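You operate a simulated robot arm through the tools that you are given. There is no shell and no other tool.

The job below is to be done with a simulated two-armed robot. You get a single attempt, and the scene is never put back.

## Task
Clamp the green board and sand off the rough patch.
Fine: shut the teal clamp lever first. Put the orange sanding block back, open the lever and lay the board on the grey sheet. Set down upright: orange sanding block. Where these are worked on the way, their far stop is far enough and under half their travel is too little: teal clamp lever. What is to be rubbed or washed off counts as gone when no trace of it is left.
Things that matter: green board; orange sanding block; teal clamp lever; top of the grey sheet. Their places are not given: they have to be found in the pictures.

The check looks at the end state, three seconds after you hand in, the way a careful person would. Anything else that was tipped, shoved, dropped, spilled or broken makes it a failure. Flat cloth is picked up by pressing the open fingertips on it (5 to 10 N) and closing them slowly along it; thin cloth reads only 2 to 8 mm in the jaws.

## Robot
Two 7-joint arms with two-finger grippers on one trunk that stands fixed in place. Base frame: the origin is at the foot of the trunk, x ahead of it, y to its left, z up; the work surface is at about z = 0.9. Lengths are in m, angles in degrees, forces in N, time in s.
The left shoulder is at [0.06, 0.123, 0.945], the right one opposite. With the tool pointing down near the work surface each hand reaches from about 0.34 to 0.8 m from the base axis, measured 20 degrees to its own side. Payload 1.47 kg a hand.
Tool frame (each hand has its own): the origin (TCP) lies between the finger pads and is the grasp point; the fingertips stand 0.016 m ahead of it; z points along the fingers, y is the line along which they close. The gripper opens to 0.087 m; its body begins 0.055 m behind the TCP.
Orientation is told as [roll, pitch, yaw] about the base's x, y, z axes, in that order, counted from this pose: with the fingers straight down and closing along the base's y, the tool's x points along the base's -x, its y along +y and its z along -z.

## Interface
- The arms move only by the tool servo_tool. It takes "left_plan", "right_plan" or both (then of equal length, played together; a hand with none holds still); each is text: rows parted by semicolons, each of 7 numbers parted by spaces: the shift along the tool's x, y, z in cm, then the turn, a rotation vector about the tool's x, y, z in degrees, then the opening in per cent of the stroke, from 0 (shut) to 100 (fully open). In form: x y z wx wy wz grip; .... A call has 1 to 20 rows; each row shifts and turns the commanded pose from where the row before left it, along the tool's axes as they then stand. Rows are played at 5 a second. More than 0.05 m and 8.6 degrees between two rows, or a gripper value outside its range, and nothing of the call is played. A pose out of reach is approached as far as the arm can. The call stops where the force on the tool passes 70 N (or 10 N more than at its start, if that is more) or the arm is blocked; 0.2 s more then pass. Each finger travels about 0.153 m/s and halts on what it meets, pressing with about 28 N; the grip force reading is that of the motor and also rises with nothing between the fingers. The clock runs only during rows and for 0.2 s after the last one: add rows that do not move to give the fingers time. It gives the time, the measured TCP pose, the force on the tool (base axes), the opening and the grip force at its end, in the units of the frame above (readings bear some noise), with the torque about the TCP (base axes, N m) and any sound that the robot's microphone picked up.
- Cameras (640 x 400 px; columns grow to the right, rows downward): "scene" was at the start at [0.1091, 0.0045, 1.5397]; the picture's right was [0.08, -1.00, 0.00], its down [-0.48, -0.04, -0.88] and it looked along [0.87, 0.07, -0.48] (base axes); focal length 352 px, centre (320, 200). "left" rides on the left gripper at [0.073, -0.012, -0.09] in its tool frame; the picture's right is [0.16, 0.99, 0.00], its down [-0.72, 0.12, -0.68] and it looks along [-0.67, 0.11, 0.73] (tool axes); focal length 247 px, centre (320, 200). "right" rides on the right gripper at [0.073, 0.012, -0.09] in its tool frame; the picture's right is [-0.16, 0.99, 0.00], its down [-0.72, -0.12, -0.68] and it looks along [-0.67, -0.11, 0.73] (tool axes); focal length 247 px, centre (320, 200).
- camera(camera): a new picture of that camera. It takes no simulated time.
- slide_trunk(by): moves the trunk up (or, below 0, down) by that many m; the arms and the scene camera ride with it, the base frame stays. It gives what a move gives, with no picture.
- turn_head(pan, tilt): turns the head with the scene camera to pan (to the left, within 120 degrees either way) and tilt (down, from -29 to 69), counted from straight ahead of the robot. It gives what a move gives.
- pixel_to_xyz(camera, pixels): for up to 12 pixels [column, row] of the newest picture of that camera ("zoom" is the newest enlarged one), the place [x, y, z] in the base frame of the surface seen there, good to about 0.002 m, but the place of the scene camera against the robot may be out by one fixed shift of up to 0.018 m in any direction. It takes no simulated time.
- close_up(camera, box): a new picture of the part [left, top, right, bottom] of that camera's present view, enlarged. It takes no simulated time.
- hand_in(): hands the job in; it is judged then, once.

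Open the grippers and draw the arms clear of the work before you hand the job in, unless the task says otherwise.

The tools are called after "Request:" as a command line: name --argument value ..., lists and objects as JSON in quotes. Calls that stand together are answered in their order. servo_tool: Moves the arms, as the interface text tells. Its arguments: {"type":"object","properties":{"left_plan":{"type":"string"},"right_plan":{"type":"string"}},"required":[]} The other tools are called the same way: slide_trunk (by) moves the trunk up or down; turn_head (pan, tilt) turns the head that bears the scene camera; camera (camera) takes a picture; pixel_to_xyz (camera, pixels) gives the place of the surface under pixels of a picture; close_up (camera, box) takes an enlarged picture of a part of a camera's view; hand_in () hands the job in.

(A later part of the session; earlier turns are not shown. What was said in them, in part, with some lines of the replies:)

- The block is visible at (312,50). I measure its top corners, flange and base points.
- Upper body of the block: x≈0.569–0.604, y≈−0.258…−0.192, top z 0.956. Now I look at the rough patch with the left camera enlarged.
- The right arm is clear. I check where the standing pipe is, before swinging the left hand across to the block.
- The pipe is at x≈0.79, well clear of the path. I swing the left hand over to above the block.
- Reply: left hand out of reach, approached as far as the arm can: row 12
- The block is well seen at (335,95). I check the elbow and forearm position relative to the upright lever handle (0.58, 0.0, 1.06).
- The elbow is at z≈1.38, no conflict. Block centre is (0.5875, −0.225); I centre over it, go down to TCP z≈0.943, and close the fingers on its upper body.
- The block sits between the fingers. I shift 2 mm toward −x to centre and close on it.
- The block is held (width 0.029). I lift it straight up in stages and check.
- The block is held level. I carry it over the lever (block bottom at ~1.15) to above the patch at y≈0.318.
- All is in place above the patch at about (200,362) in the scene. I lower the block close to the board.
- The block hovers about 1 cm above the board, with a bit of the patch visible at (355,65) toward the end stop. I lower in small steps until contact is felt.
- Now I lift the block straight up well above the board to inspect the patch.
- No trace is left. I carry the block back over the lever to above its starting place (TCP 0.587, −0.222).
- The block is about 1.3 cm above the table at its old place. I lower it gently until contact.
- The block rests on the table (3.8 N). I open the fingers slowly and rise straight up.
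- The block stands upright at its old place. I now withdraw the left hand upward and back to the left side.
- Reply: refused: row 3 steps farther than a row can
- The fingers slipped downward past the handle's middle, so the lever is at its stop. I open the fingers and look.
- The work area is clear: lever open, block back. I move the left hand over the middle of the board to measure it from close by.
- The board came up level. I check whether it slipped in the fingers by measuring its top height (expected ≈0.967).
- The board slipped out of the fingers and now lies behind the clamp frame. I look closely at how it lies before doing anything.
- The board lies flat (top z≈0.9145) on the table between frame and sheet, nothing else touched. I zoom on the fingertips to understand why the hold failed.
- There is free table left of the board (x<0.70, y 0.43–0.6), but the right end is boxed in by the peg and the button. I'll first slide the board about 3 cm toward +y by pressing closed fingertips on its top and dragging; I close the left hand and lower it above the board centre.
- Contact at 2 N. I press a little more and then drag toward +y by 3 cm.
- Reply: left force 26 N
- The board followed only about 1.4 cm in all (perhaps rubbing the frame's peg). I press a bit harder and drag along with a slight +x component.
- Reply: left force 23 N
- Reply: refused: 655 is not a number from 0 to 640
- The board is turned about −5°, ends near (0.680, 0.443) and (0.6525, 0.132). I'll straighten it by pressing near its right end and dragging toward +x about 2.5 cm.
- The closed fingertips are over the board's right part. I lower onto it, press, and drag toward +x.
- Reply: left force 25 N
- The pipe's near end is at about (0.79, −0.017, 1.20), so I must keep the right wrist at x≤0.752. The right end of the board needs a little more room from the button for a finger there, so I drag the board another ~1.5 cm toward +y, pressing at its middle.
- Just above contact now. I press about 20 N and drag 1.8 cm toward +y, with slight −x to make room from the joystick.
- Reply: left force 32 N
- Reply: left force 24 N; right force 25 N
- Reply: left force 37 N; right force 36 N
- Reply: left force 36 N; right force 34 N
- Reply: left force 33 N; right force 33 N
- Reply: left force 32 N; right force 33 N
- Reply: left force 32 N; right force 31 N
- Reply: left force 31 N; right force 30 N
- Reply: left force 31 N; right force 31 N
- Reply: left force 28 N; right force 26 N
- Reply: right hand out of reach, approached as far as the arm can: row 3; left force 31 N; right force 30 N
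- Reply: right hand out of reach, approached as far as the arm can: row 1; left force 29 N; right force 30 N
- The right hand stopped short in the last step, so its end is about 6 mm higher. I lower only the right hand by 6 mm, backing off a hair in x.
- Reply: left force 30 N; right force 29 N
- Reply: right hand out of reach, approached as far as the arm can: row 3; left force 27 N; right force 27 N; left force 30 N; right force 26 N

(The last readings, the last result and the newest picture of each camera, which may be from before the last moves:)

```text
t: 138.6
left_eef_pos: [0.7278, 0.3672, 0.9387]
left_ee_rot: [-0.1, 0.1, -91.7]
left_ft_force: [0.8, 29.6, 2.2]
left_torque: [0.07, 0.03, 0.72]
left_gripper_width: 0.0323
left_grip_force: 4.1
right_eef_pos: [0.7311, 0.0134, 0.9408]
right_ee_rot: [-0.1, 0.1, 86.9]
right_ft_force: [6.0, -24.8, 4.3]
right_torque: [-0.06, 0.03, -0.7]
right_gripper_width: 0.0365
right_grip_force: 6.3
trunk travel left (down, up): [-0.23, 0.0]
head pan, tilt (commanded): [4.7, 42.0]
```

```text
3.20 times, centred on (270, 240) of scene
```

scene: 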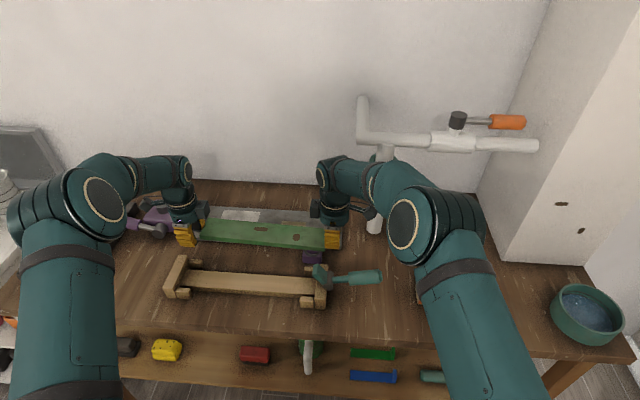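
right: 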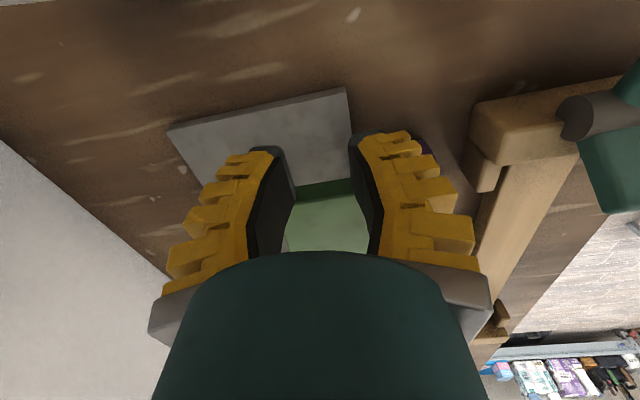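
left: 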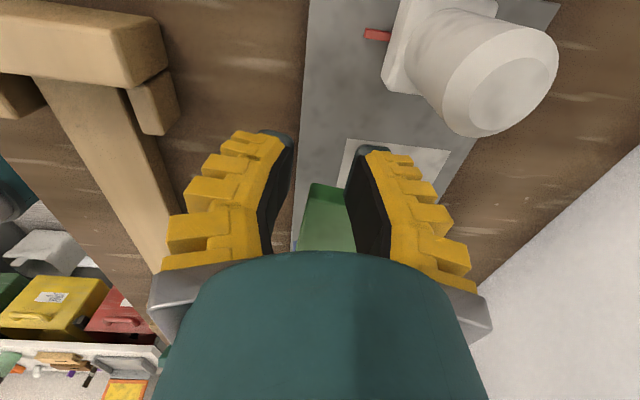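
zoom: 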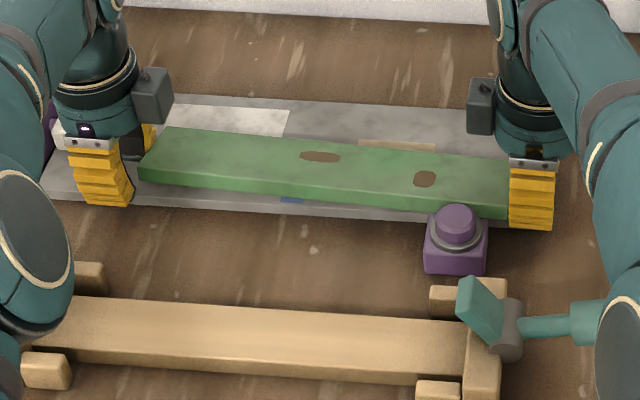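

Upward forces of 2–4 N show the board has begun to touch something. I look with both hand cameras before continuing.

Request:
camera --camera "left"

Request:
camera --camera "right"

Request:
close_up --camera "scene" --box '[280, 220, 360, 290]'

Request:
pixel_to_xyz --camera "zoom" --pixels '[[200, 110], [150, 120], [100, 120], [200, 160], [170, 200], [220, 130], [260, 190], [270, 120], [300, 150], [170, 150]]'

```text
taken
```

left: 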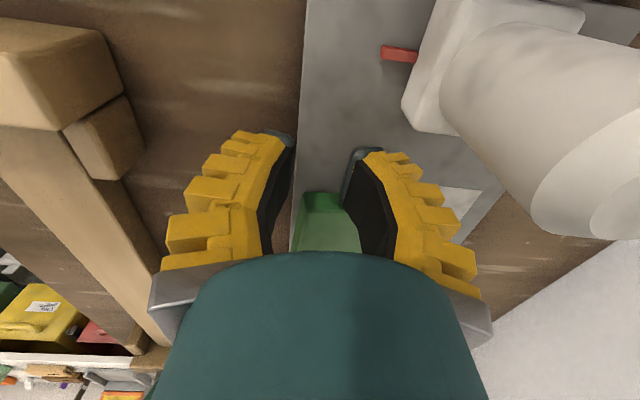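

```text
taken
```

right: 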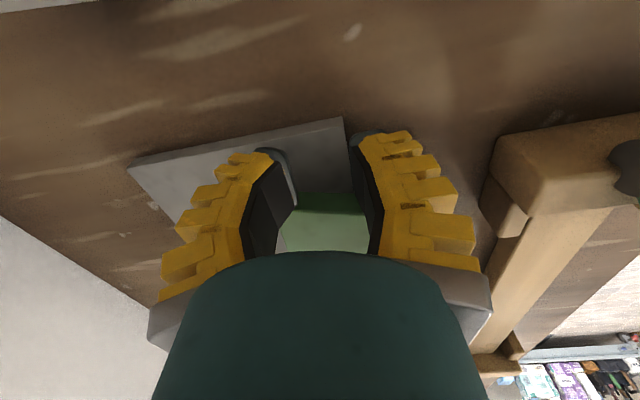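

```text
5.71 times, centred on (320, 255) of scene
```

zoom: 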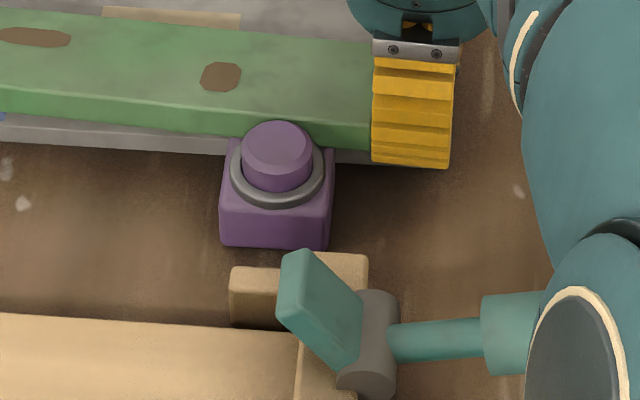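

```text
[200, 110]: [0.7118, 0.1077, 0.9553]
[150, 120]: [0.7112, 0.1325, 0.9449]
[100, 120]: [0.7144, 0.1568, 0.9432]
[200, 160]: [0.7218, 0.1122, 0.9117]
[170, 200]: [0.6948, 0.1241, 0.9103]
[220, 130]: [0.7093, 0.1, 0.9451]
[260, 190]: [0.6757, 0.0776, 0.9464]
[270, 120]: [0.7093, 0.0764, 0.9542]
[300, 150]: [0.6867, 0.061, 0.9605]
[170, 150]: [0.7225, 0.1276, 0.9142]
```

I measure the board's top height near both hands and along its middle to see how it sits.

Request:
pixel_to_xyz --camera "left" --pixels '[[320, 215], [320, 235], [340, 230], [310, 245], [325, 198], [305, 215]]'

Request:
pixel_to_xyz --camera "right" --pixels '[[325, 215], [325, 235], [340, 225], [300, 225], [325, 200], [345, 195]]'

Request:
close_up --camera "scene" --box '[190, 200, 350, 280]'

Request:
pixel_to_xyz --camera "zoom" --pixels '[[120, 110], [120, 140], [250, 140], [250, 100], [400, 160], [400, 120], [480, 160], [480, 120], [95, 130], [320, 150], [300, 165], [200, 155]]'

```text
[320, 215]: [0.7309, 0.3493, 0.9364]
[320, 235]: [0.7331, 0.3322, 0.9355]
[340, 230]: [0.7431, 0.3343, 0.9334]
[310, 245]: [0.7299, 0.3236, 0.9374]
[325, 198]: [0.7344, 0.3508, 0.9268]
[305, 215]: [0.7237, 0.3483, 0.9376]
```

```text
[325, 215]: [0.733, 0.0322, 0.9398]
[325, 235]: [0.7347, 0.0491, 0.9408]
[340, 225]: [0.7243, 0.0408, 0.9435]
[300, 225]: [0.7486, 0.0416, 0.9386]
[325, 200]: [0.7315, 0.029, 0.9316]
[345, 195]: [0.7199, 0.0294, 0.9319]
```

```text
4.00 times, centred on (270, 240) of scene
```

zoom: 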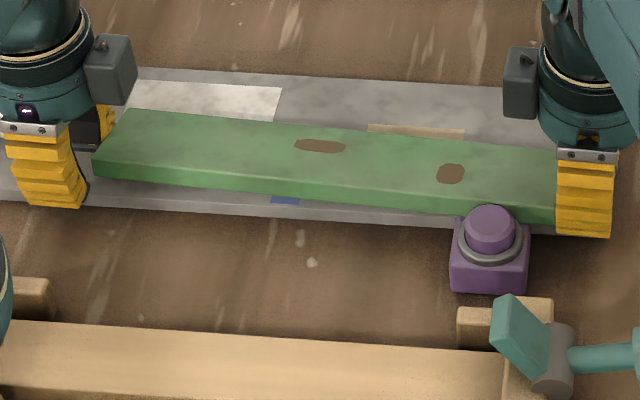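

```text
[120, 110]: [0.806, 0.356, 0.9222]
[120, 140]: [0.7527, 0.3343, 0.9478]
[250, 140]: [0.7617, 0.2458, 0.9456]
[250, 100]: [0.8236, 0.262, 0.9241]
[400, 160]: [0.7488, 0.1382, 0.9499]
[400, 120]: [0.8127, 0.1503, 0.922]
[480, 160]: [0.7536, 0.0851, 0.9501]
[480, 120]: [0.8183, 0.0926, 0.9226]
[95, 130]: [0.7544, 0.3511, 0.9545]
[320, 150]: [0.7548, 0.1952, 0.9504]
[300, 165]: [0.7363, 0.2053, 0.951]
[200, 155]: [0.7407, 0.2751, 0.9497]
```

The board is rolled about 11° (near edge up): its near edge has come to rest on the rim of the button box. I raise both hands 1.5 cm at once to take it off.

Request:
servo_tool --left_plan "0 0 -0.5 0 0 0 28; 0 0 -0.5 0 0 0 28; 0 0 -0.5 0 0 0 28; 0 0 0 0 0 0 28" --right_plan "0 0 -0.5 0 0 0 28; 0 0 -0.5 0 0 0 28; 0 0 -0.5 0 0 0 28; 0 0 0 0 0 0 28"

Request:
close_up --camera "scene" --box '[190, 200, 350, 280]'

```text
t: 139.6
left_eef_pos: [0.7272, 0.3657, 0.9509]
left_ee_rot: [-0.1, 0.1, -91.6]
left_ft_force: [-0.6, 27.1, -1.2]
left_torque: [0.2, 0.02, 0.65]
left_gripper_width: 0.0294
left_grip_force: 3.9
right_eef_pos: [0.7312, 0.0126, 0.954]
right_ee_rot: [0.0, 0.1, 86.8]
right_ft_force: [0.7, -27.4, -0.5]
right_torque: [-0.2, 0.07, -0.7]
right_gripper_width: 0.0319
right_grip_force: 5.3
trunk travel left (down, up): [-0.23, 0.0]
head pan, tilt (commanded): [4.7, 42.0]
```

```text
4.00 times, centred on (270, 240) of scene
```

zoom: 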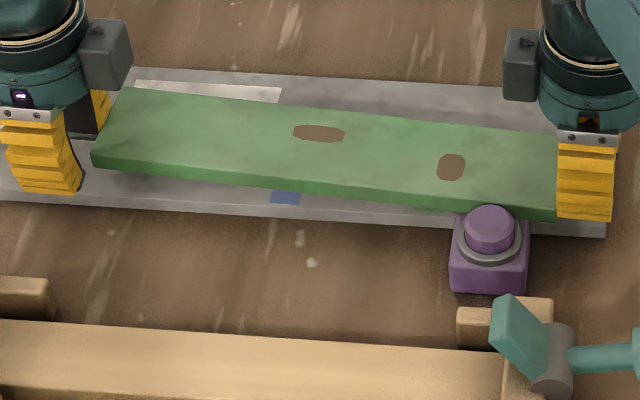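

Forces are back to normal and the button stands unmoved. I measure the board's roll now.

Request:
camera --camera "right"

Request:
camera --camera "left"

Request:
pixel_to_xyz --camera "right" --pixels '[[325, 235], [345, 225], [300, 225], [325, 215], [355, 235], [290, 240]]'

Request:
pixel_to_xyz --camera "left" --pixels '[[320, 235], [345, 235], [303, 235], [320, 215], [305, 220], [345, 220]]'

```text
taken
```

right: 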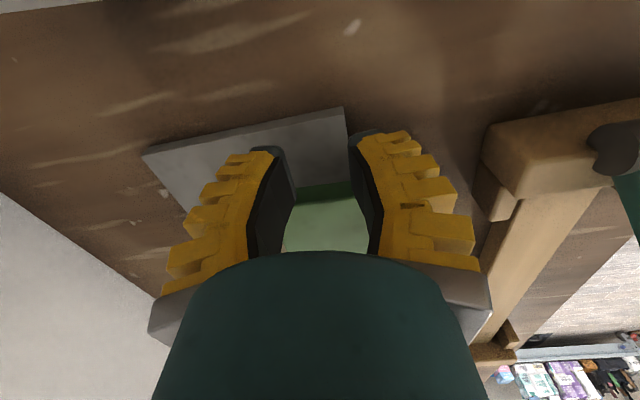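

```text
taken
```

left: 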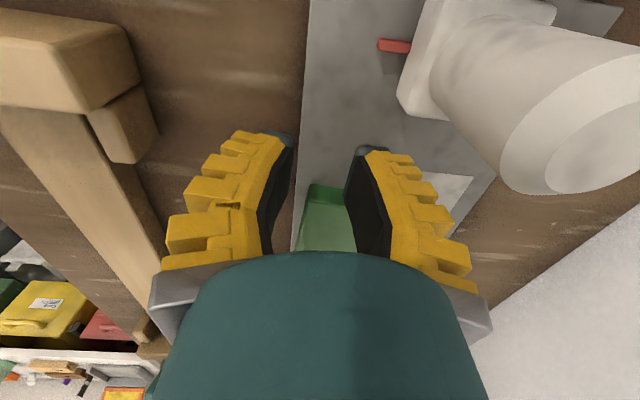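

```text
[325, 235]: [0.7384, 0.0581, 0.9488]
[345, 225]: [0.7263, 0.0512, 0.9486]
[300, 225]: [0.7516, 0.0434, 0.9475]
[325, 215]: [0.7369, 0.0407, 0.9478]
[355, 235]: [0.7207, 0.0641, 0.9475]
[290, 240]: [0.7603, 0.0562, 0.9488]
```

```text
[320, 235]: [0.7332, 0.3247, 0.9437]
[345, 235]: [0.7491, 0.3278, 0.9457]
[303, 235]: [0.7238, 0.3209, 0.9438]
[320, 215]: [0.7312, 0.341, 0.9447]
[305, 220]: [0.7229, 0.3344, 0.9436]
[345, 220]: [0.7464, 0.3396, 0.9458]
```

The board has sprung back level (top ≈0.944–0.948). To gain forward reach for the right arm, I raise both hands 2.4 cm above the button again, then tilt both hands 6° forward (fingers pointing slightly to +x).

Request:
servo_tool --left_plan "0 0 -0.8 0 0 0 28; 0 0 -0.8 0 0 0 28; 0 0 -0.8 0 0 0 28; 0 0 0 0 0 0 28" --right_plan "0 0 -0.8 0 0 0 28; 0 0 -0.8 0 0 0 28; 0 0 -0.8 0 0 0 28; 0 0 0 0 0 0 28"

Request:
servo_tool --left_plan "0 0 0 -1.5 0 0 28; 0 0 0 -1.5 0 0 28; 0 0 0 -1.5 0 0 28; 0 0 0 -1.5 0 0 28; 0 0 0 0 0 0 28" --right_plan "0 0 0 1.5 0 0 28; 0 0 0 1.5 0 0 28; 0 0 0 1.5 0 0 28; 0 0 0 1.5 0 0 28; 0 0 0 0 0 0 28"

Request:
close_up --camera "scene" --box '[170, 130, 370, 290]'

```text
t: 140.6
left_eef_pos: [0.729, 0.3665, 0.9767]
left_ee_rot: [-0.1, 0.1, -91.7]
left_ft_force: [0.2, 29.8, -2.0]
left_torque: [0.22, 0.0, 0.68]
left_gripper_width: 0.0295
left_grip_force: 4.4
right_eef_pos: [0.7321, 0.0135, 0.9797]
right_ee_rot: [0.0, 0.1, 87.0]
right_ft_force: [0.8, -28.7, -1.2]
right_torque: [-0.21, 0.07, -0.75]
right_gripper_width: 0.0318
right_grip_force: 5.4
trunk travel left (down, up): [-0.23, 0.0]
head pan, tilt (commanded): [4.7, 42.0]
```

```text
t: 141.8
left_eef_pos: [0.7293, 0.3671, 0.9758]
left_ee_rot: [6.0, 0.1, -91.7]
left_ft_force: [-0.8, 26.2, -1.9]
left_torque: [0.12, 0.0, 0.63]
left_gripper_width: 0.0294
left_grip_force: 3.9
right_eef_pos: [0.7293, 0.0137, 0.9809]
right_ee_rot: [-6.1, 0.2, 86.7]
right_ft_force: [0.3, -27.6, -0.7]
right_torque: [-0.11, 0.03, -0.7]
right_gripper_width: 0.0313
right_grip_force: 4.8
trunk travel left (down, up): [-0.23, 0.0]
head pan, tilt (commanded): [4.7, 42.0]
```

```text
2.50 times, centred on (270, 210) of scene
```

zoom: 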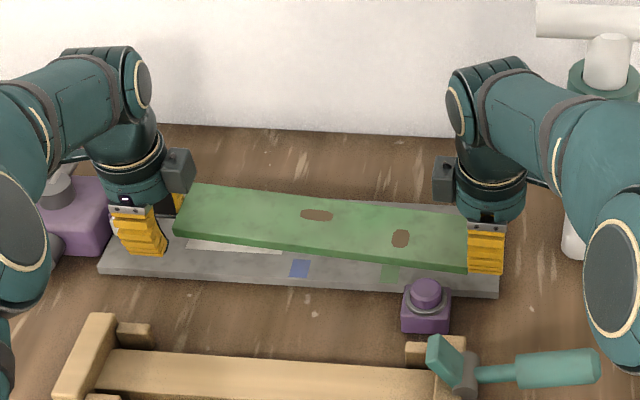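

Tilted as intended, and the board is still held. I move toward +x: right hand 2.6 cm and left hand 1.3 cm, which also straightens the board.

Request:
servo_tool --left_plan "0.01 0.323 0.034 0 0 0 28; 0.01 0.323 0.034 0 0 0 28; 0 0 0 0 0 0 28" --right_plan "-0.035 -0.646 0.068 0 0 0 28; -0.035 -0.646 0.068 0 0 0 28; 0 0 0 0 0 0 28"

Request:
servo_tool --left_plan "0.01 0.323 0.034 0 0 0 28; 0.01 0.323 0.034 0 0 0 28; 0 0 0 0 0 0 28" --right_plan "-0.035 -0.646 0.068 0 0 0 28; -0.035 -0.646 0.068 0 0 0 28; 0 0 0 0 0 0 28"

Request:
close_up --camera "scene" --box '[170, 130, 370, 290]'

```text
t: 142.6
left_eef_pos: [0.7358, 0.367, 0.9754]
left_ee_rot: [5.9, 0.1, -91.8]
left_ft_force: [-0.8, 27.7, -1.8]
left_torque: [0.12, 0.01, 0.64]
left_gripper_width: 0.0292
left_grip_force: 4.2
right_eef_pos: [0.7436, 0.0125, 0.979]
right_ee_rot: [-6.0, 0.1, 86.9]
right_ft_force: [1.3, -27.9, -1.0]
right_torque: [-0.14, 0.06, -0.74]
right_gripper_width: 0.032
right_grip_force: 5.4
trunk travel left (down, up): [-0.23, 0.0]
head pan, tilt (commanded): [4.7, 42.0]
```

```text
t: 143.4
left_eef_pos: [0.7417, 0.3672, 0.9776]
left_ee_rot: [6.0, 0.1, -91.7]
left_ft_force: [-1.0, 27.9, -1.1]
left_torque: [0.15, 0.02, 0.61]
left_gripper_width: 0.0297
left_grip_force: 4.2
right_eef_pos: [0.7511, 0.0135, 0.9788]
right_ee_rot: [-5.9, 0.1, 86.9]
right_ft_force: [0.4, -26.9, -1.4]
right_torque: [-0.16, -0.03, -0.66]
right_gripper_width: 0.0263
right_grip_force: 9.6
right hand out of reach, approached as far as the arm can: row 2
trunk travel left (down, up): [-0.23, 0.0]
head pan, tilt (commanded): [4.7, 42.0]
```

```text
2.50 times, centred on (270, 210) of scene
```

zoom: 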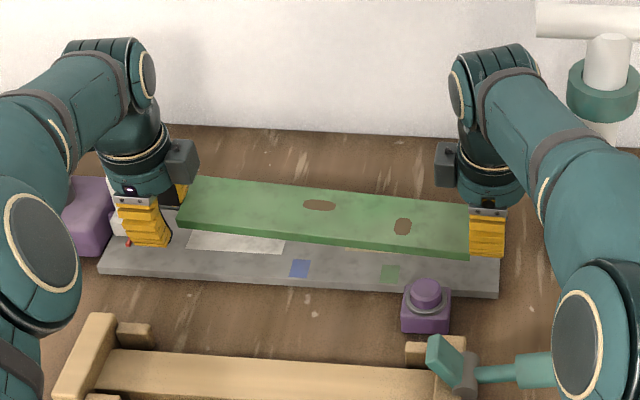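

The right hand is now at x=0.751, so the board's near edge (≈0.719) is over the sheet and 2 cm clear of the button. I lower everything with the trunk by 3.5 cm, which keeps the arm postures.

Request:
slide_trunk --by -0.035

Request:
close_up --camera "scene" --box '[170, 150, 370, 310]'

Request:
camera --camera "right"

Request:
camera --camera "left"

```text
t: 144.2
left_eef_pos: [0.7409, 0.3671, 0.9407]
left_ee_rot: [6.0, 0.1, -91.7]
left_ft_force: [-0.9, 26.9, -1.0]
left_torque: [0.1, 0.04, 0.63]
left_gripper_width: 0.0297
left_grip_force: 4.3
right_eef_pos: [0.7523, 0.0138, 0.9451]
right_ee_rot: [-6.0, 0.2, 86.9]
right_ft_force: [1.4, -27.1, -0.8]
right_torque: [-0.16, -0.04, -0.68]
right_gripper_width: 0.0257
right_grip_force: 8.7
trunk travel left (down, up): [-0.195, 0.035]
head pan, tilt (commanded): [4.7, 42.0]
```

```text
2.50 times, centred on (270, 230) of scene
```

zoom: 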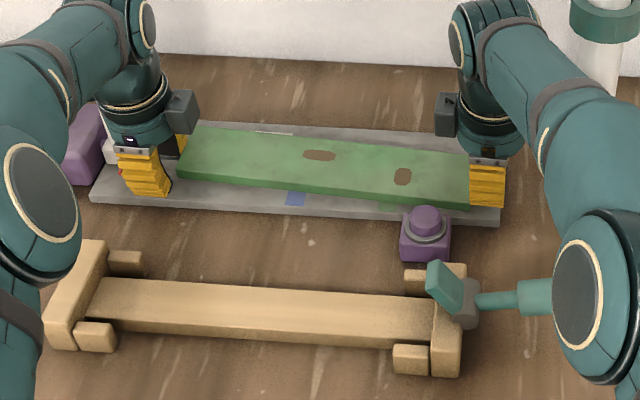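

```text
taken
```

right: 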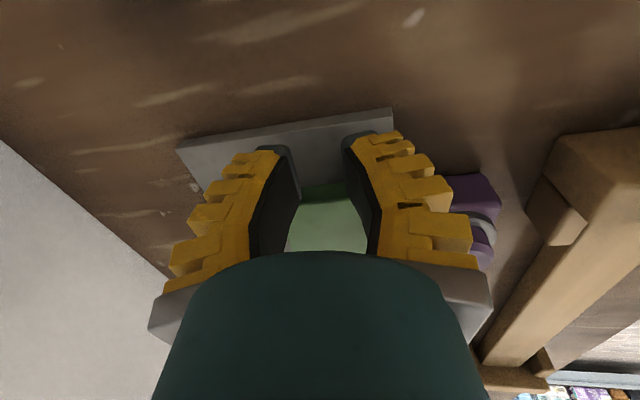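

```text
taken
```

left: 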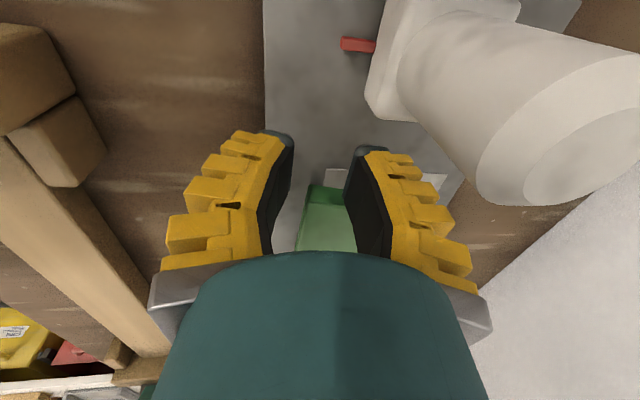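

Everything is clear. I measure the board's height over the sheet now.

Request:
pixel_to_xyz --camera "right" --pixels '[[325, 235], [350, 230], [298, 230], [320, 192], [345, 180], [325, 210], [230, 140], [380, 115]]'

Request:
pixel_to_xyz --camera "left" --pixels '[[320, 235], [345, 235], [303, 240], [320, 200], [320, 215], [300, 100], [270, 100], [375, 110]]'

```text
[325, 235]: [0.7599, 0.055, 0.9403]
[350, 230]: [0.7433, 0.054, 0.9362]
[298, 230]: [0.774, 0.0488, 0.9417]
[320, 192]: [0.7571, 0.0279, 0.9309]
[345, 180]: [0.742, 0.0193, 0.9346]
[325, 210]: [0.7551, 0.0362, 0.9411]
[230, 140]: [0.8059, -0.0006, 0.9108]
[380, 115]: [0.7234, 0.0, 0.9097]
```

```text
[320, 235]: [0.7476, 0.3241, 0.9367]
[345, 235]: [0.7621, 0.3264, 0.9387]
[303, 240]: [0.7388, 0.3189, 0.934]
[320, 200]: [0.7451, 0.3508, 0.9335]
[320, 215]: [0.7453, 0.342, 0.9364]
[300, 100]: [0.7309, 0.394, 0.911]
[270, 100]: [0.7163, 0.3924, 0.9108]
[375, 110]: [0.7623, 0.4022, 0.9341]
```

The near edge is about 7 mm above the sheet, the board rolled ~6° (far side up). I lower with the trunk by 8 mm and read the forces.

Request:
slide_trunk --by -0.008

Request:
slide_trunk --by -0.004

```text
t: 144.8
left_eef_pos: [0.7419, 0.3652, 0.9328]
left_ee_rot: [6.0, 0.1, -91.7]
left_ft_force: [-0.5, 27.6, -0.9]
left_torque: [0.14, 0.05, 0.62]
left_gripper_width: 0.0299
left_grip_force: 4.1
right_eef_pos: [0.7513, 0.0139, 0.9361]
right_ee_rot: [-6.0, 0.1, 86.9]
right_ft_force: [2.0, -28.0, -0.8]
right_torque: [-0.14, 0.0, -0.68]
right_gripper_width: 0.0263
right_grip_force: 9.1
trunk travel left (down, up): [-0.187, 0.043]
head pan, tilt (commanded): [4.7, 42.0]
```

```text
t: 145.3
left_eef_pos: [0.7415, 0.3678, 0.93]
left_ee_rot: [6.1, 0.2, -91.8]
left_ft_force: [-2.3, 26.8, 1.5]
left_torque: [0.07, 0.16, 0.66]
left_gripper_width: 0.0308
left_grip_force: 3.7
right_eef_pos: [0.753, 0.0131, 0.9316]
right_ee_rot: [-6.0, 0.1, 86.9]
right_ft_force: [2.0, -28.6, 0.3]
right_torque: [-0.12, 0.0, -0.68]
right_gripper_width: 0.028
right_grip_force: 9.4
trunk travel left (down, up): [-0.183, 0.047]
head pan, tilt (commanded): [4.7, 42.0]
```

The near edge has begun to touch. I lower another 3 mm so the board settles more on the sheet, and look.

Request:
slide_trunk --by -0.003

Request:
close_up --camera "scene" --box '[170, 170, 370, 290]'

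Request:
camera --camera "right"

Request:
pixel_to_xyz --camera "right" --pixels '[[325, 235], [350, 230], [298, 230], [325, 215]]'

```text
t: 145.8
left_eef_pos: [0.742, 0.3668, 0.9285]
left_ee_rot: [6.1, 0.2, -91.7]
left_ft_force: [-4.5, 28.6, 12.2]
left_torque: [0.11, 0.47, 0.6]
left_gripper_width: 0.0329
left_grip_force: 5.1
right_eef_pos: [0.7517, 0.0133, 0.932]
right_ee_rot: [-6.2, 0.0, 86.8]
right_ft_force: [3.7, -28.2, 5.5]
right_torque: [-0.03, -0.24, -0.66]
right_gripper_width: 0.0285
right_grip_force: 9.3
trunk travel left (down, up): [-0.18, 0.05]
head pan, tilt (commanded): [4.7, 42.0]
```

```text
3.20 times, centred on (270, 230) of scene
```

zoom: 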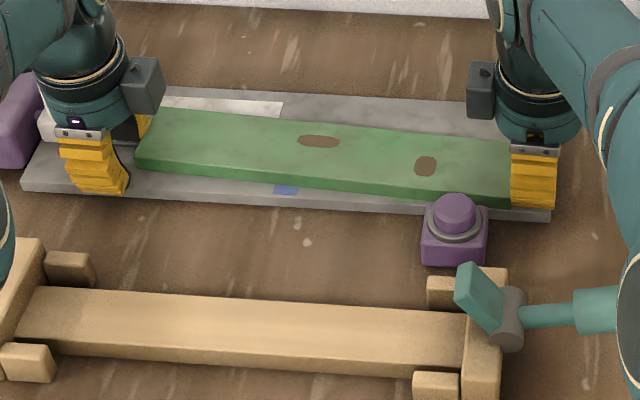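

```text
taken
```

right: 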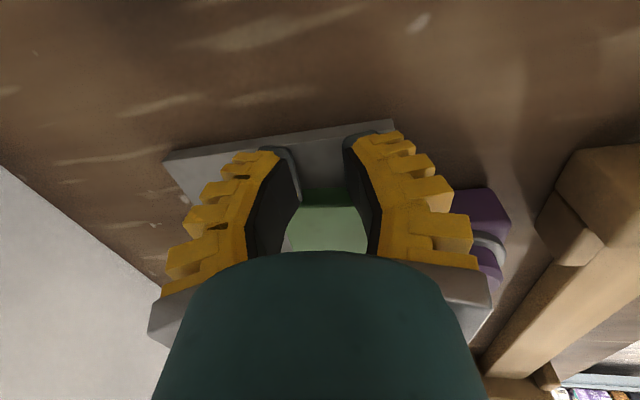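

```text
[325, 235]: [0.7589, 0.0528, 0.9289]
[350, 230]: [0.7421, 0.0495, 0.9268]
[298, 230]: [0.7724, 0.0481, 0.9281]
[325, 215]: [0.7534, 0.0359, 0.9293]
```

The board's top is at 0.927–0.929, i.e. it lies practically flat on the sheet; a left fingertip also touches the sheet. I ease the left hand up a touch and open the squeeze on both sides gradually.

Request:
servo_tool --left_plan "0 0 -0.15 0 0 0 28; 0.2 0 0 0 0 0 28; 0.2 0 0 0 0 0 28; 0.2 0 0 0 0 0 28; 0.2 0 0 0 0 0 28; 0.2 0 0 0 0 0 28; 0 0 0 0 0 0 28" --right_plan "0 0 0 0 0 0 28; 0.2 0 0 0 0 0 28; 0.2 0 0 0 0 0 28; 0.2 0 0 0 0 0 28; 0.2 0 0 0 0 0 28; 0.2 0 0 0 0 0 28; 0 0 0 0 0 0 28"

Request:
close_up --camera "scene" --box '[170, 170, 370, 290]'

```text
t: 147.4
left_eef_pos: [0.7421, 0.3734, 0.9297]
left_ee_rot: [6.1, 0.1, -91.7]
left_ft_force: [0.0, -6.5, 9.0]
left_torque: [-0.09, 0.22, 0.17]
left_gripper_width: 0.0315
left_grip_force: 4.9
right_eef_pos: [0.7512, 0.0046, 0.9304]
right_ee_rot: [-6.0, -0.1, 87.0]
right_ft_force: [0.1, 0.4, 0.5]
right_torque: [0.0, -0.01, 0.01]
right_gripper_width: 0.0309
right_grip_force: 5.0
trunk travel left (down, up): [-0.18, 0.05]
head pan, tilt (commanded): [4.7, 42.0]
```

```text
3.20 times, centred on (270, 230) of scene
```

zoom: 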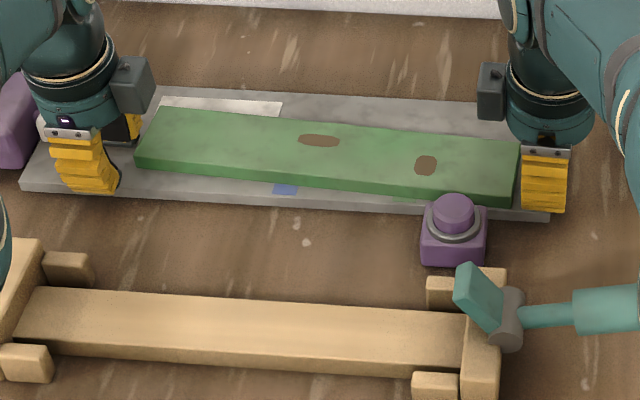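

The board lies on the sheet and the right hand is free; the left fingertips still press lightly on the sheet. I raise both hands straight up slowly, then higher.

Request:
servo_tool --left_plan "0 0 -0.3 0 0 0 28; 0 0 -0.5 0 0 0 28; 0 0 -1 0 0 0 28; 0 0 -2 0 0 0 28; 0 0 -3 0 0 0 28; 0 0 -3 0 0 0 28; 0 0 0 0 0 0 28" --right_plan "0.2 0 0 0 0 0 28; 0 0 -0.5 0 0 0 28; 0 0 -1 0 0 0 28; 0 0.5 -2 0 0 0 28; 0 1 -3 0 0 0 28; 0 1 -3 0 0 0 28; 0 0 0 0 0 0 28"

Request:
camera --camera "left"

Request:
camera --camera "right"

Request:
close_up --camera "scene" --box '[170, 170, 370, 290]'

```text
t: 149.0
left_eef_pos: [0.7334, 0.3747, 1.0276]
left_ee_rot: [5.9, 0.1, -91.8]
left_ft_force: [0.4, -0.1, -0.1]
left_torque: [0.0, 0.0, -0.01]
left_gripper_width: 0.0309
left_grip_force: 4.3
right_eef_pos: [0.7156, 0.0055, 1.0235]
right_ee_rot: [-5.8, 0.1, 86.9]
right_ft_force: [0.3, -0.9, -0.5]
right_torque: [-0.02, 0.02, 0.0]
right_gripper_width: 0.0306
right_grip_force: 4.9
trunk travel left (down, up): [-0.18, 0.05]
head pan, tilt (commanded): [4.7, 42.0]
```

```text
taken
```

left: 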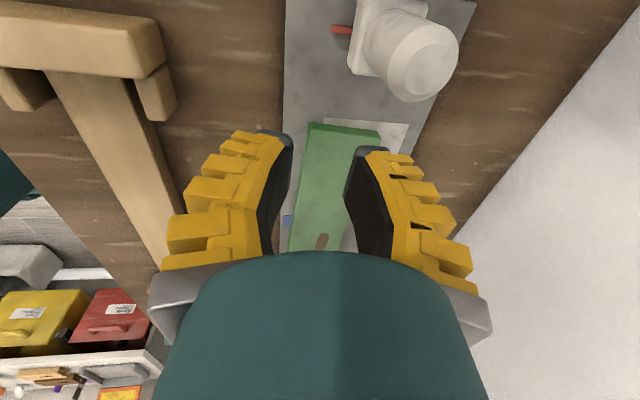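

```text
taken
```

right: 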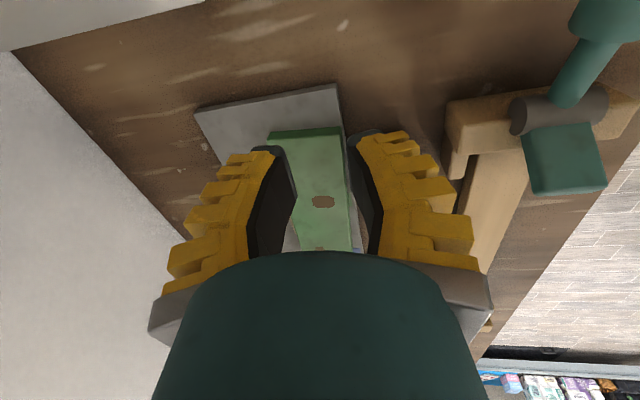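

```text
3.20 times, centred on (270, 230) of scene
```

zoom: 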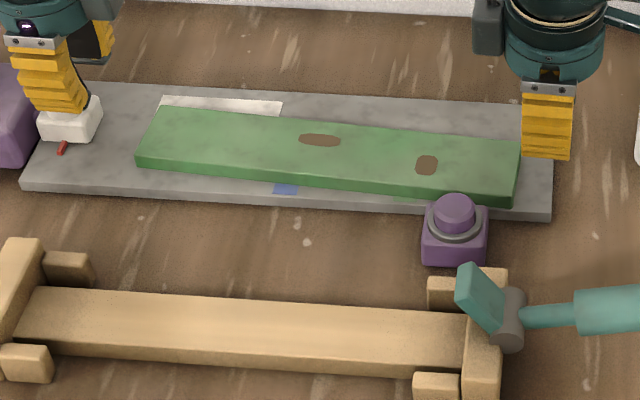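

The board lies on the grey sheet. I check its corners and height against the sheet's front edge with both hand cameras.

Request:
pixel_to_xyz --camera "right" --pixels '[[337, 132], [275, 140], [320, 160], [345, 160], [338, 90], [341, 115], [330, 130], [300, 180], [340, 200]]'

Request:
pixel_to_xyz --camera "left" --pixels '[[310, 130], [372, 140], [330, 170], [305, 180], [287, 100], [285, 180], [355, 72], [340, 132], [300, 220]]'

```text
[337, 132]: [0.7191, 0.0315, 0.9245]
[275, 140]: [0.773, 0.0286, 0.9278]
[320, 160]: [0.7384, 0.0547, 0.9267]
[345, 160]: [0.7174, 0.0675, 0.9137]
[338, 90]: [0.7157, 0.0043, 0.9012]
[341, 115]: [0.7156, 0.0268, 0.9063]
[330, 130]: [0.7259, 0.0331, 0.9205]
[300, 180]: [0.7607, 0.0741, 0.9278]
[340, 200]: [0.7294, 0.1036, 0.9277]
```

```text
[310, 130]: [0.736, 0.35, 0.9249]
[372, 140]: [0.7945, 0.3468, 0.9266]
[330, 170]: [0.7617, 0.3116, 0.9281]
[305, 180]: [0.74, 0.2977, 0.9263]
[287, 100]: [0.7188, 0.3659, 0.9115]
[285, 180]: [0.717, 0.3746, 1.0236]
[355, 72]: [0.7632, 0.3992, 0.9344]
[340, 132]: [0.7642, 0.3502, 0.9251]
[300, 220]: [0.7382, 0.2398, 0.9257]
```

The board lies flat (top 0.9265) wholly on the sheet, with its near-right corner just at the front edge (x≈0.718). I first withdraw the right hand upward and away.

Request:
servo_tool --right_plan "0 1 -3 -3 0 0 28; 0 1 -3 -3 0 0 28; 0 2 -3 0 0 0 28; 2 3 -2 0 0 0 28; 3.5 3 0 0 0 0 28; 3.5 3 0 0 0 0 28; 3.5 3 0 0 0 0 28; 3.5 3 0 0 0 0 28; 3.5 3 0 0 0 0 28; 3.5 3 0 0 0 0 50; 3.5 3 0 0 0 0 100; 3.5 3 0 0 0 0 100; 3.5 2 0 0 0 0 100; 3.5 2 0 0 0 0 100; 0 0 0 0 0 0 100; 0 0 0 0 0 0 100"

Request:
camera --camera "scene"

Request:
close_up --camera "scene" --box '[170, 170, 370, 290]'

```text
t: 152.4
left_eef_pos: [0.7315, 0.3746, 1.0281]
left_ee_rot: [5.9, 0.0, -91.9]
left_ft_force: [-0.4, 1.2, 0.7]
left_torque: [0.0, -0.02, 0.03]
left_gripper_width: 0.0305
left_grip_force: 5.1
right_eef_pos: [0.3431, -0.3432, 1.1288]
right_ee_rot: [0.0, 0.0, 87.1]
right_ft_force: [-0.6, 0.4, -0.3]
right_torque: [0.01, 0.0, -0.01]
right_gripper_width: 0.0869
right_grip_force: 0.1
trunk travel left (down, up): [-0.18, 0.05]
head pan, tilt (commanded): [4.7, 42.0]
```

```text
taken
```

scene: 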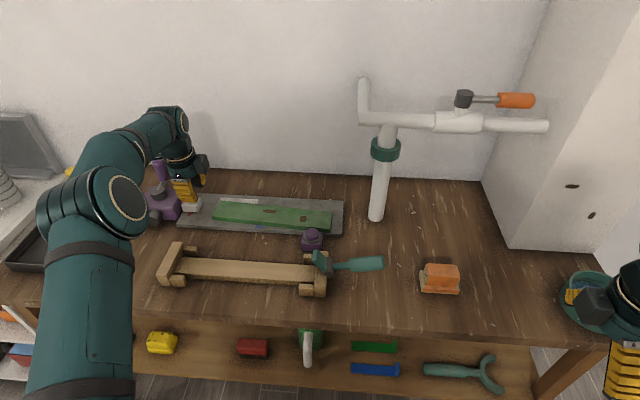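

```text
3.20 times, centred on (270, 230) of scene
```

zoom: 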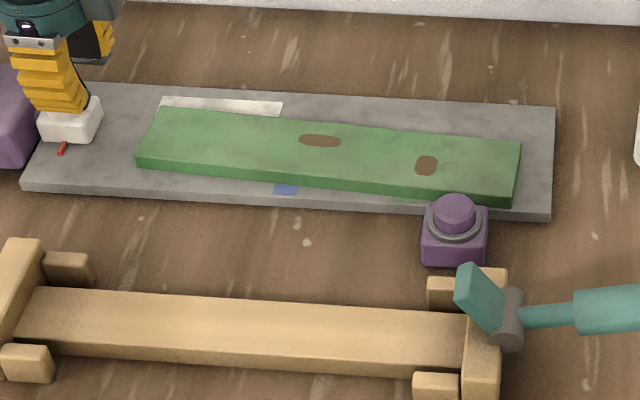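

The board sits on the sheet; the button, stand and others look undisturbed. To bring the board well inside the sheet's edge, I'll nudge it ~1.2 cm toward +x with the left fingers at its near edge; first I level the left hand and bring it in front of the edge, at y≈0.155.

Request:
servo_tool --left_plan "0 0 -1 3 0 0 28; 0 0 -1 2.9 0 0 28; -3 -1.5 0 0 0 0 28; -4 -1.5 0 0 0 0 28; -4 -1.3 0 0 0 0 28; -4 -1 0 0 0 0 28; -4 0 0 0 0 0 28; -3.1 0 0 0 0 0 28; 0 0 0 0 0 0 28; 0 0 0 0 0 0 28"

Request:
camera --camera "left"

Request:
close_up --camera "scene" --box '[170, 170, 370, 290]'

```text
t: 154.6
left_eef_pos: [0.669, 0.1541, 1.0466]
left_ee_rot: [0.1, 0.0, -91.8]
left_ft_force: [0.8, -0.1, 0.4]
left_torque: [0.0, -0.03, 0.02]
left_gripper_width: 0.0306
left_grip_force: 4.4
right_eef_pos: [0.3438, -0.3429, 1.1299]
right_ee_rot: [0.1, 0.1, 87.0]
right_ft_force: [-0.2, 0.0, 0.1]
right_torque: [0.01, -0.01, 0.0]
right_gripper_width: 0.0869
right_grip_force: 0.0
trunk travel left (down, up): [-0.18, 0.05]
head pan, tilt (commanded): [4.7, 42.0]
```

```text
taken
```

left: 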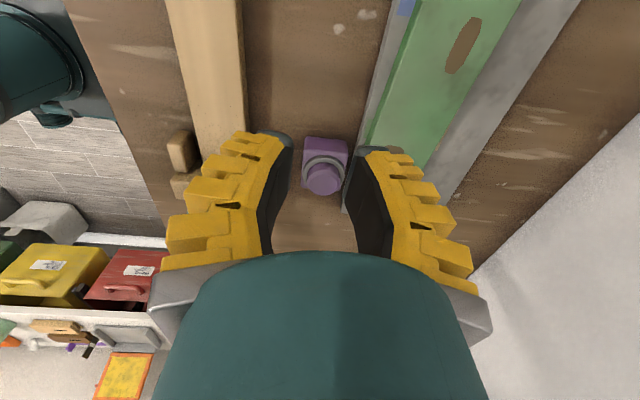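

```text
3.20 times, centred on (270, 230) of scene
```

zoom: 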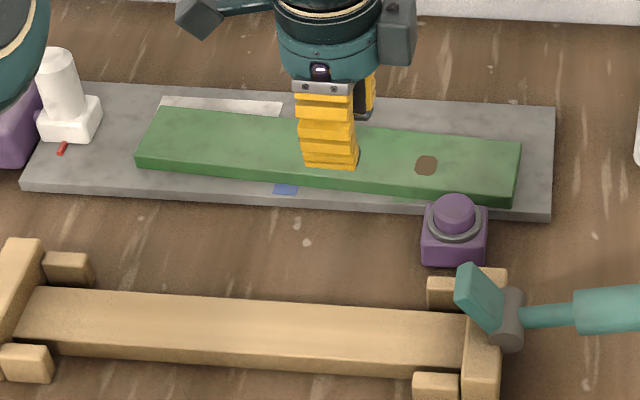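

I measure the board's near edge and the sheet's edge from here.

Request:
pixel_to_xyz --camera "left" --pixels '[[376, 130], [385, 100], [395, 70], [405, 40], [372, 120], [385, 60], [395, 30], [345, 200], [335, 150], [325, 140], [440, 130]]'

```text
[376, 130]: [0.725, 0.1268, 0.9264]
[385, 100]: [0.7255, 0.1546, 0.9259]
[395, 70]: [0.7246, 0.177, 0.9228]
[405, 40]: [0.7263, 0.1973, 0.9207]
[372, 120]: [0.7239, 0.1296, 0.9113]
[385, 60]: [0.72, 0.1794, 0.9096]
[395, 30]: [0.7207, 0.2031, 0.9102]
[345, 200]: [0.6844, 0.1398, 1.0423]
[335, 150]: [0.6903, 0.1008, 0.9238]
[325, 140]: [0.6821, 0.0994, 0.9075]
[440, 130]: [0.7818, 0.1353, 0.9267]
```

The near edge is at x≈0.725 there. I lower the fingers to just above sheet level (tips ≈0.917) in front of it.

Request:
servo_tool --left_plan "0 0 3 0 0 0 28; 0 0 3 0 0 0 28; 0 0 3 0 0 0 28; 0 0 1.6 0 0 0 28; 0 0 0.7 0 0 0 28; 0 0 0 0 0 0 28"

Request:
servo_tool --left_plan "0 0.4 0 0 0 0 28; 0 0.4 0 0 0 0 28; 0 0.3 0 0 0 0 28; 0 0 0 0 0 0 28"

Request:
close_up --camera "scene" --box '[170, 170, 370, 290]'

```text
t: 156.0
left_eef_pos: [0.6707, 0.1566, 0.9328]
left_ee_rot: [0.0, -0.1, -91.7]
left_ft_force: [0.3, -0.4, -0.2]
left_torque: [-0.01, -0.03, -0.01]
left_gripper_width: 0.0304
left_grip_force: 4.3
right_eef_pos: [0.3438, -0.343, 1.1297]
right_ee_rot: [0.1, 0.1, 87.0]
right_ft_force: [0.1, 0.7, -0.3]
right_torque: [0.02, -0.01, -0.04]
right_gripper_width: 0.0868
right_grip_force: 0.1
trunk travel left (down, up): [-0.18, 0.05]
head pan, tilt (commanded): [4.7, 42.0]
```

```text
t: 157.0
left_eef_pos: [0.6824, 0.1561, 0.933]
left_ee_rot: [0.1, 0.0, -91.8]
left_ft_force: [-0.4, -0.2, 0.8]
left_torque: [0.03, 0.0, 0.05]
left_gripper_width: 0.0305
left_grip_force: 4.1
right_eef_pos: [0.3445, -0.3423, 1.1303]
right_ee_rot: [0.0, 0.0, 87.0]
right_ft_force: [0.8, 0.2, 0.5]
right_torque: [-0.02, 0.0, -0.02]
right_gripper_width: 0.0869
right_grip_force: 0.1
trunk travel left (down, up): [-0.18, 0.05]
head pan, tilt (commanded): [4.7, 42.0]
```

```text
3.20 times, centred on (270, 230) of scene
```

zoom: 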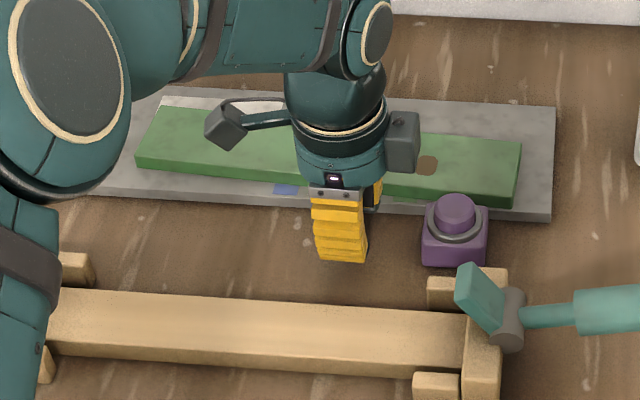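

No contact yet. I continue in 3 mm steps.

Request:
servo_tool --left_plan "0 0.3 0 0 0 0 28; 0 0.3 0 0 0 0 28; 0 0.3 0 0 0 0 28; 0 0 0 0 0 0 28"

Request:
close_up --camera "scene" --box '[170, 170, 370, 290]'

```text
t: 158.0
left_eef_pos: [0.6897, 0.1566, 0.9339]
left_ee_rot: [0.1, 0.0, -91.8]
left_ft_force: [-0.9, 0.0, 0.7]
left_torque: [0.01, -0.03, -0.02]
left_gripper_width: 0.03
left_grip_force: 3.9
right_eef_pos: [0.3429, -0.3419, 1.1292]
right_ee_rot: [-0.1, 0.0, 87.0]
right_ft_force: [0.5, -0.3, 0.0]
right_torque: [0.0, 0.01, 0.0]
right_gripper_width: 0.087
right_grip_force: 0.2
trunk travel left (down, up): [-0.18, 0.05]
head pan, tilt (commanded): [4.7, 42.0]
```

```text
3.20 times, centred on (270, 230) of scene
```

zoom: 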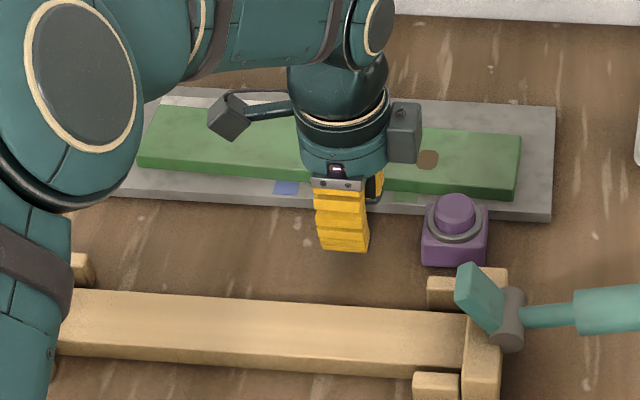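

The board begins to slide with barely 1 N. I push another 9 mm.

Request:
servo_tool --left_plan "0 0.3 0 0 0 0 28; 0 0.3 0 0 0 0 28; 0 0.3 0 0 0 0 28; 0 0 0 0 0 0 28"

Request:
close_up --camera "scene" --box '[170, 170, 370, 290]'

```text
t: 159.0
left_eef_pos: [0.6991, 0.1554, 0.9331]
left_ee_rot: [0.1, 0.0, -91.8]
left_ft_force: [-1.8, 0.7, 1.1]
left_torque: [0.01, -0.04, 0.02]
left_gripper_width: 0.0301
left_grip_force: 3.7
right_eef_pos: [0.3432, -0.3426, 1.1305]
right_ee_rot: [0.0, 0.1, 87.0]
right_ft_force: [-0.1, 0.0, 0.2]
right_torque: [0.02, 0.03, -0.02]
right_gripper_width: 0.0871
right_grip_force: 0.1
trunk travel left (down, up): [-0.18, 0.05]
head pan, tilt (commanded): [4.7, 42.0]
```

```text
3.20 times, centred on (270, 230) of scene
```

zoom: 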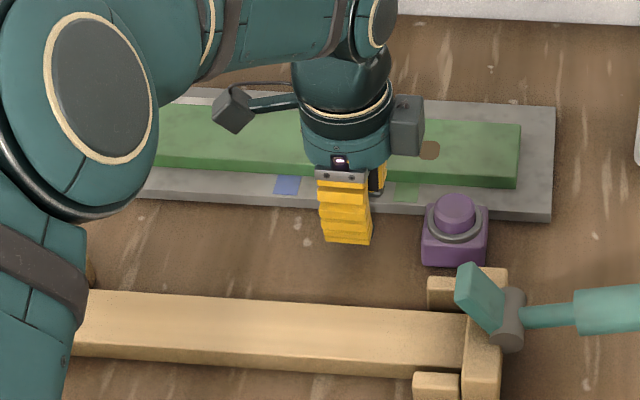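

The board is now parallel and well inside the sheet, and the sheet has not moved. I back the fingers off, rise, and withdraw the left hand.

Request:
servo_tool --left_plan "0 -0.6 0 0 0 0 28; 0 -0.8 0 0 0 0 28; 0 -0.5 -2 0 0 0 28; 0 0 -4 0 0 0 28; 0 0 -4 0 0 0 28; 0 0 -4 0 0 0 28; 0 -2 -3 0 0 0 50; 2 -3 -2 0 0 0 100; 3 -3.5 0 0 0 0 100; 3 -3.5 0 0 0 0 100; 3 -3.5 0 0 0 0 100; 3 -3 0 0 0 0 100; 3 -3 0 0 0 0 100; 3 -2 0 0 0 0 100; 3 0 0 0 0 0 100; 0 0 0 0 0 0 100; 0 0 0 0 0 0 100"

Request:
camera --camera "scene"

Request:
close_up --camera "scene" --box '[140, 170, 380, 310]'

```text
t: 162.6
left_eef_pos: [0.4514, 0.392, 1.1226]
left_ee_rot: [0.1, 0.0, -91.8]
left_ft_force: [0.1, 0.1, -0.6]
left_torque: [-0.03, 0.0, 0.0]
left_gripper_width: 0.087
left_grip_force: 0.0
right_eef_pos: [0.3452, -0.3426, 1.1294]
right_ee_rot: [-0.1, 0.1, 86.9]
right_ft_force: [1.4, 0.4, -0.2]
right_torque: [-0.02, 0.0, -0.01]
right_gripper_width: 0.0868
right_grip_force: 0.0
trunk travel left (down, up): [-0.18, 0.05]
head pan, tilt (commanded): [4.7, 42.0]
```

```text
taken
```

scene: 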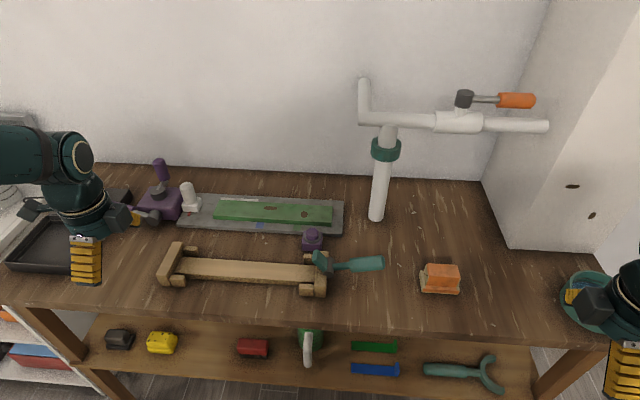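

```text
2.67 times, centred on (260, 240) of scene
```

zoom: 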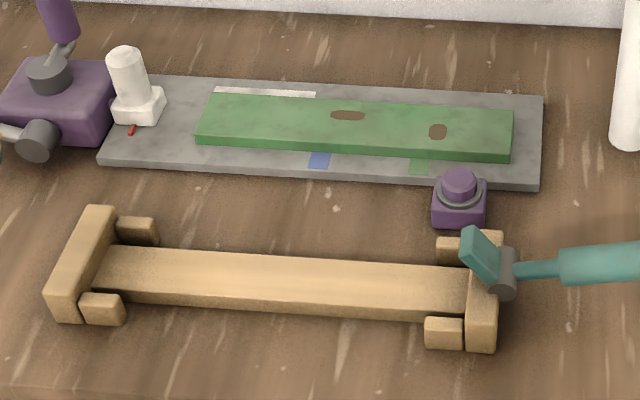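

The board lies neatly on the sheet. I raise and draw both hands a bit further clear, then inspect the whole scene closely.

Request:
servo_tool --left_plan "0 -1 -3 0 0 0 100; 0 -1 -3 0 0 0 100; 0 -1 -3 0 0 0 100; 0 -1 -3 0 0 0 100; 0 0 -3 0 0 0 100; 0 0 0 0 0 0 100" --right_plan "0 0 -3 0 0 0 100; 0 0 -3 0 0 0 100; 0 0 -3 0 0 0 100; 0 0 -2 0 0 0 100; 0 0 0 0 0 0 100; 0 0 0 0 0 0 100"

Request:
camera --camera "scene"

Request:
close_up --camera "scene" --box '[60, 140, 240, 260]'

Request:
close_up --camera "scene" --box '[200, 190, 350, 240]'

Request:
close_up --camera "scene" --box '[290, 220, 490, 310]'

```text
t: 164.0
left_eef_pos: [0.4135, 0.3926, 1.271]
left_ee_rot: [0.1, 0.0, -91.8]
left_ft_force: [0.4, 0.0, 0.2]
left_torque: [0.0, -0.02, -0.05]
left_gripper_width: 0.087
left_grip_force: 0.0
right_eef_pos: [0.341, -0.3462, 1.2422]
right_ee_rot: [0.0, 0.1, 87.1]
right_ft_force: [-0.2, 1.0, 0.3]
right_torque: [-0.02, 0.02, 0.0]
right_gripper_width: 0.0868
right_grip_force: 0.0
trunk travel left (down, up): [-0.18, 0.05]
head pan, tilt (commanded): [4.7, 42.0]
```

```text
taken
```

scene: 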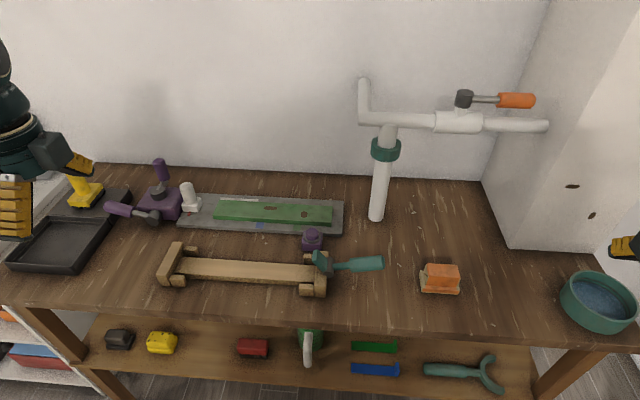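

```text
3.33 times, centred on (150, 200) of scene
```

zoom: 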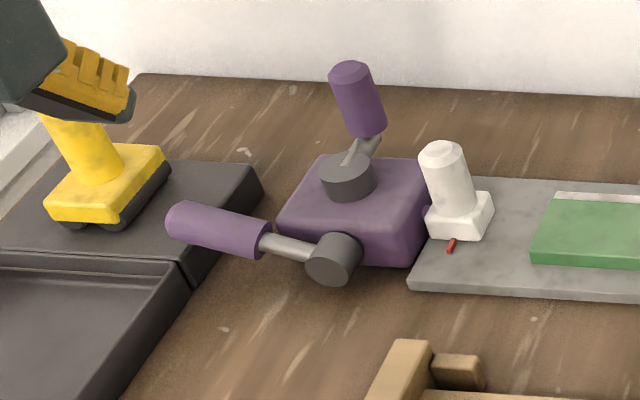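

```text
4.27 times, centred on (275, 215) of scene
```

zoom: 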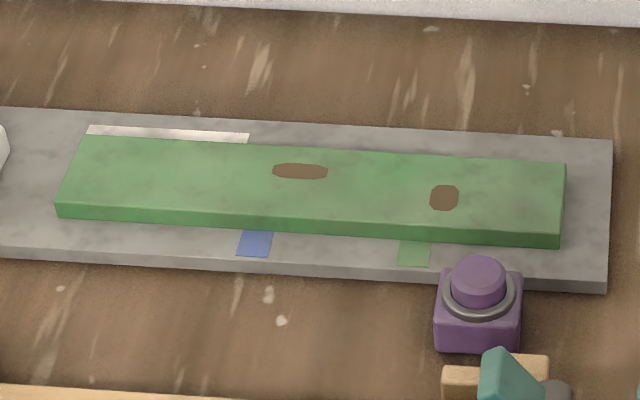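

```text
3.20 times, centred on (390, 265) of scene
```

zoom: 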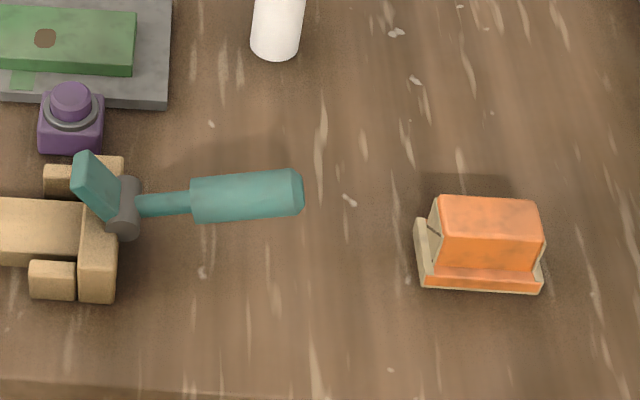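

Everything stands as it should: lever open, block upright at its place, board on the sheet. One last strong enlargement of the board's sanded end.

Request:
close_up --camera "scene" --box '[208, 195, 272, 232]'

Request:
pixel_to_xyz --camera "scene" --pixels '[[220, 205], [330, 210], [214, 218], [331, 224], [275, 212], [341, 225], [205, 228]]'

```text
10.00 times, centred on (240, 214) of scene
```

zoom: 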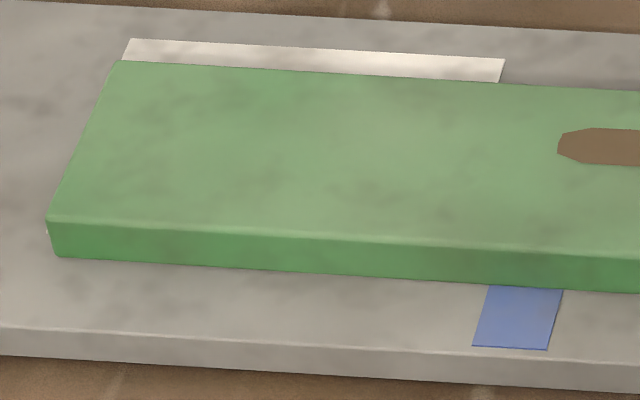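

```text
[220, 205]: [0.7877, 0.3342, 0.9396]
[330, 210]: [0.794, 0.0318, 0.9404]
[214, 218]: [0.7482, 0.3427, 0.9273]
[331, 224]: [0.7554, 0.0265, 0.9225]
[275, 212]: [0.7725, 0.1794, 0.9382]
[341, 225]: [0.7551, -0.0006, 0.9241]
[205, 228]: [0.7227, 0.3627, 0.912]
```

The board is clean and lies flat on the grey sheet, well inside its edges. The lever is open again, the sanding block stands upright at its old place, and both hands are open and clear, so I hand in.

Request:
hand_in

```text
The job is handed in.
```

The job is done and handed in, but I dropped the board once on the way, and it knocked against the purple button box.

- **Clamp and sanding:** I shut the teal lever to its far stop and sanded the patch. No trace of it showed in the enlarged pictures.
- **Sanding block and lever:** The block is back upright where it started. The lever is open at its original position.
- **Board:** It lies flat on the grey sheet, inside the edges and roughly parallel to them.

**Drop:** On the first lift the board slipped out of the left gripper and fell a few centimetres. It landed flat on the table behind the clamp frame and touched nothing else that I could see. I slid it clear, then lifted it with both hands squeezing its ends.

**Contact with the button box:** While I was lowering the board, its near edge came down on the box with a few newtons. I lifted it off and tried again further over. The box looks unmoved and I don't think the button was pressed, but I could not confirm that. The left fingertips also pressed on the sheet with about 12 N as the board went down; the sheet had not moved.

Everything else looked undisturbed in the last pictures. Both hands are open and clear of the work.
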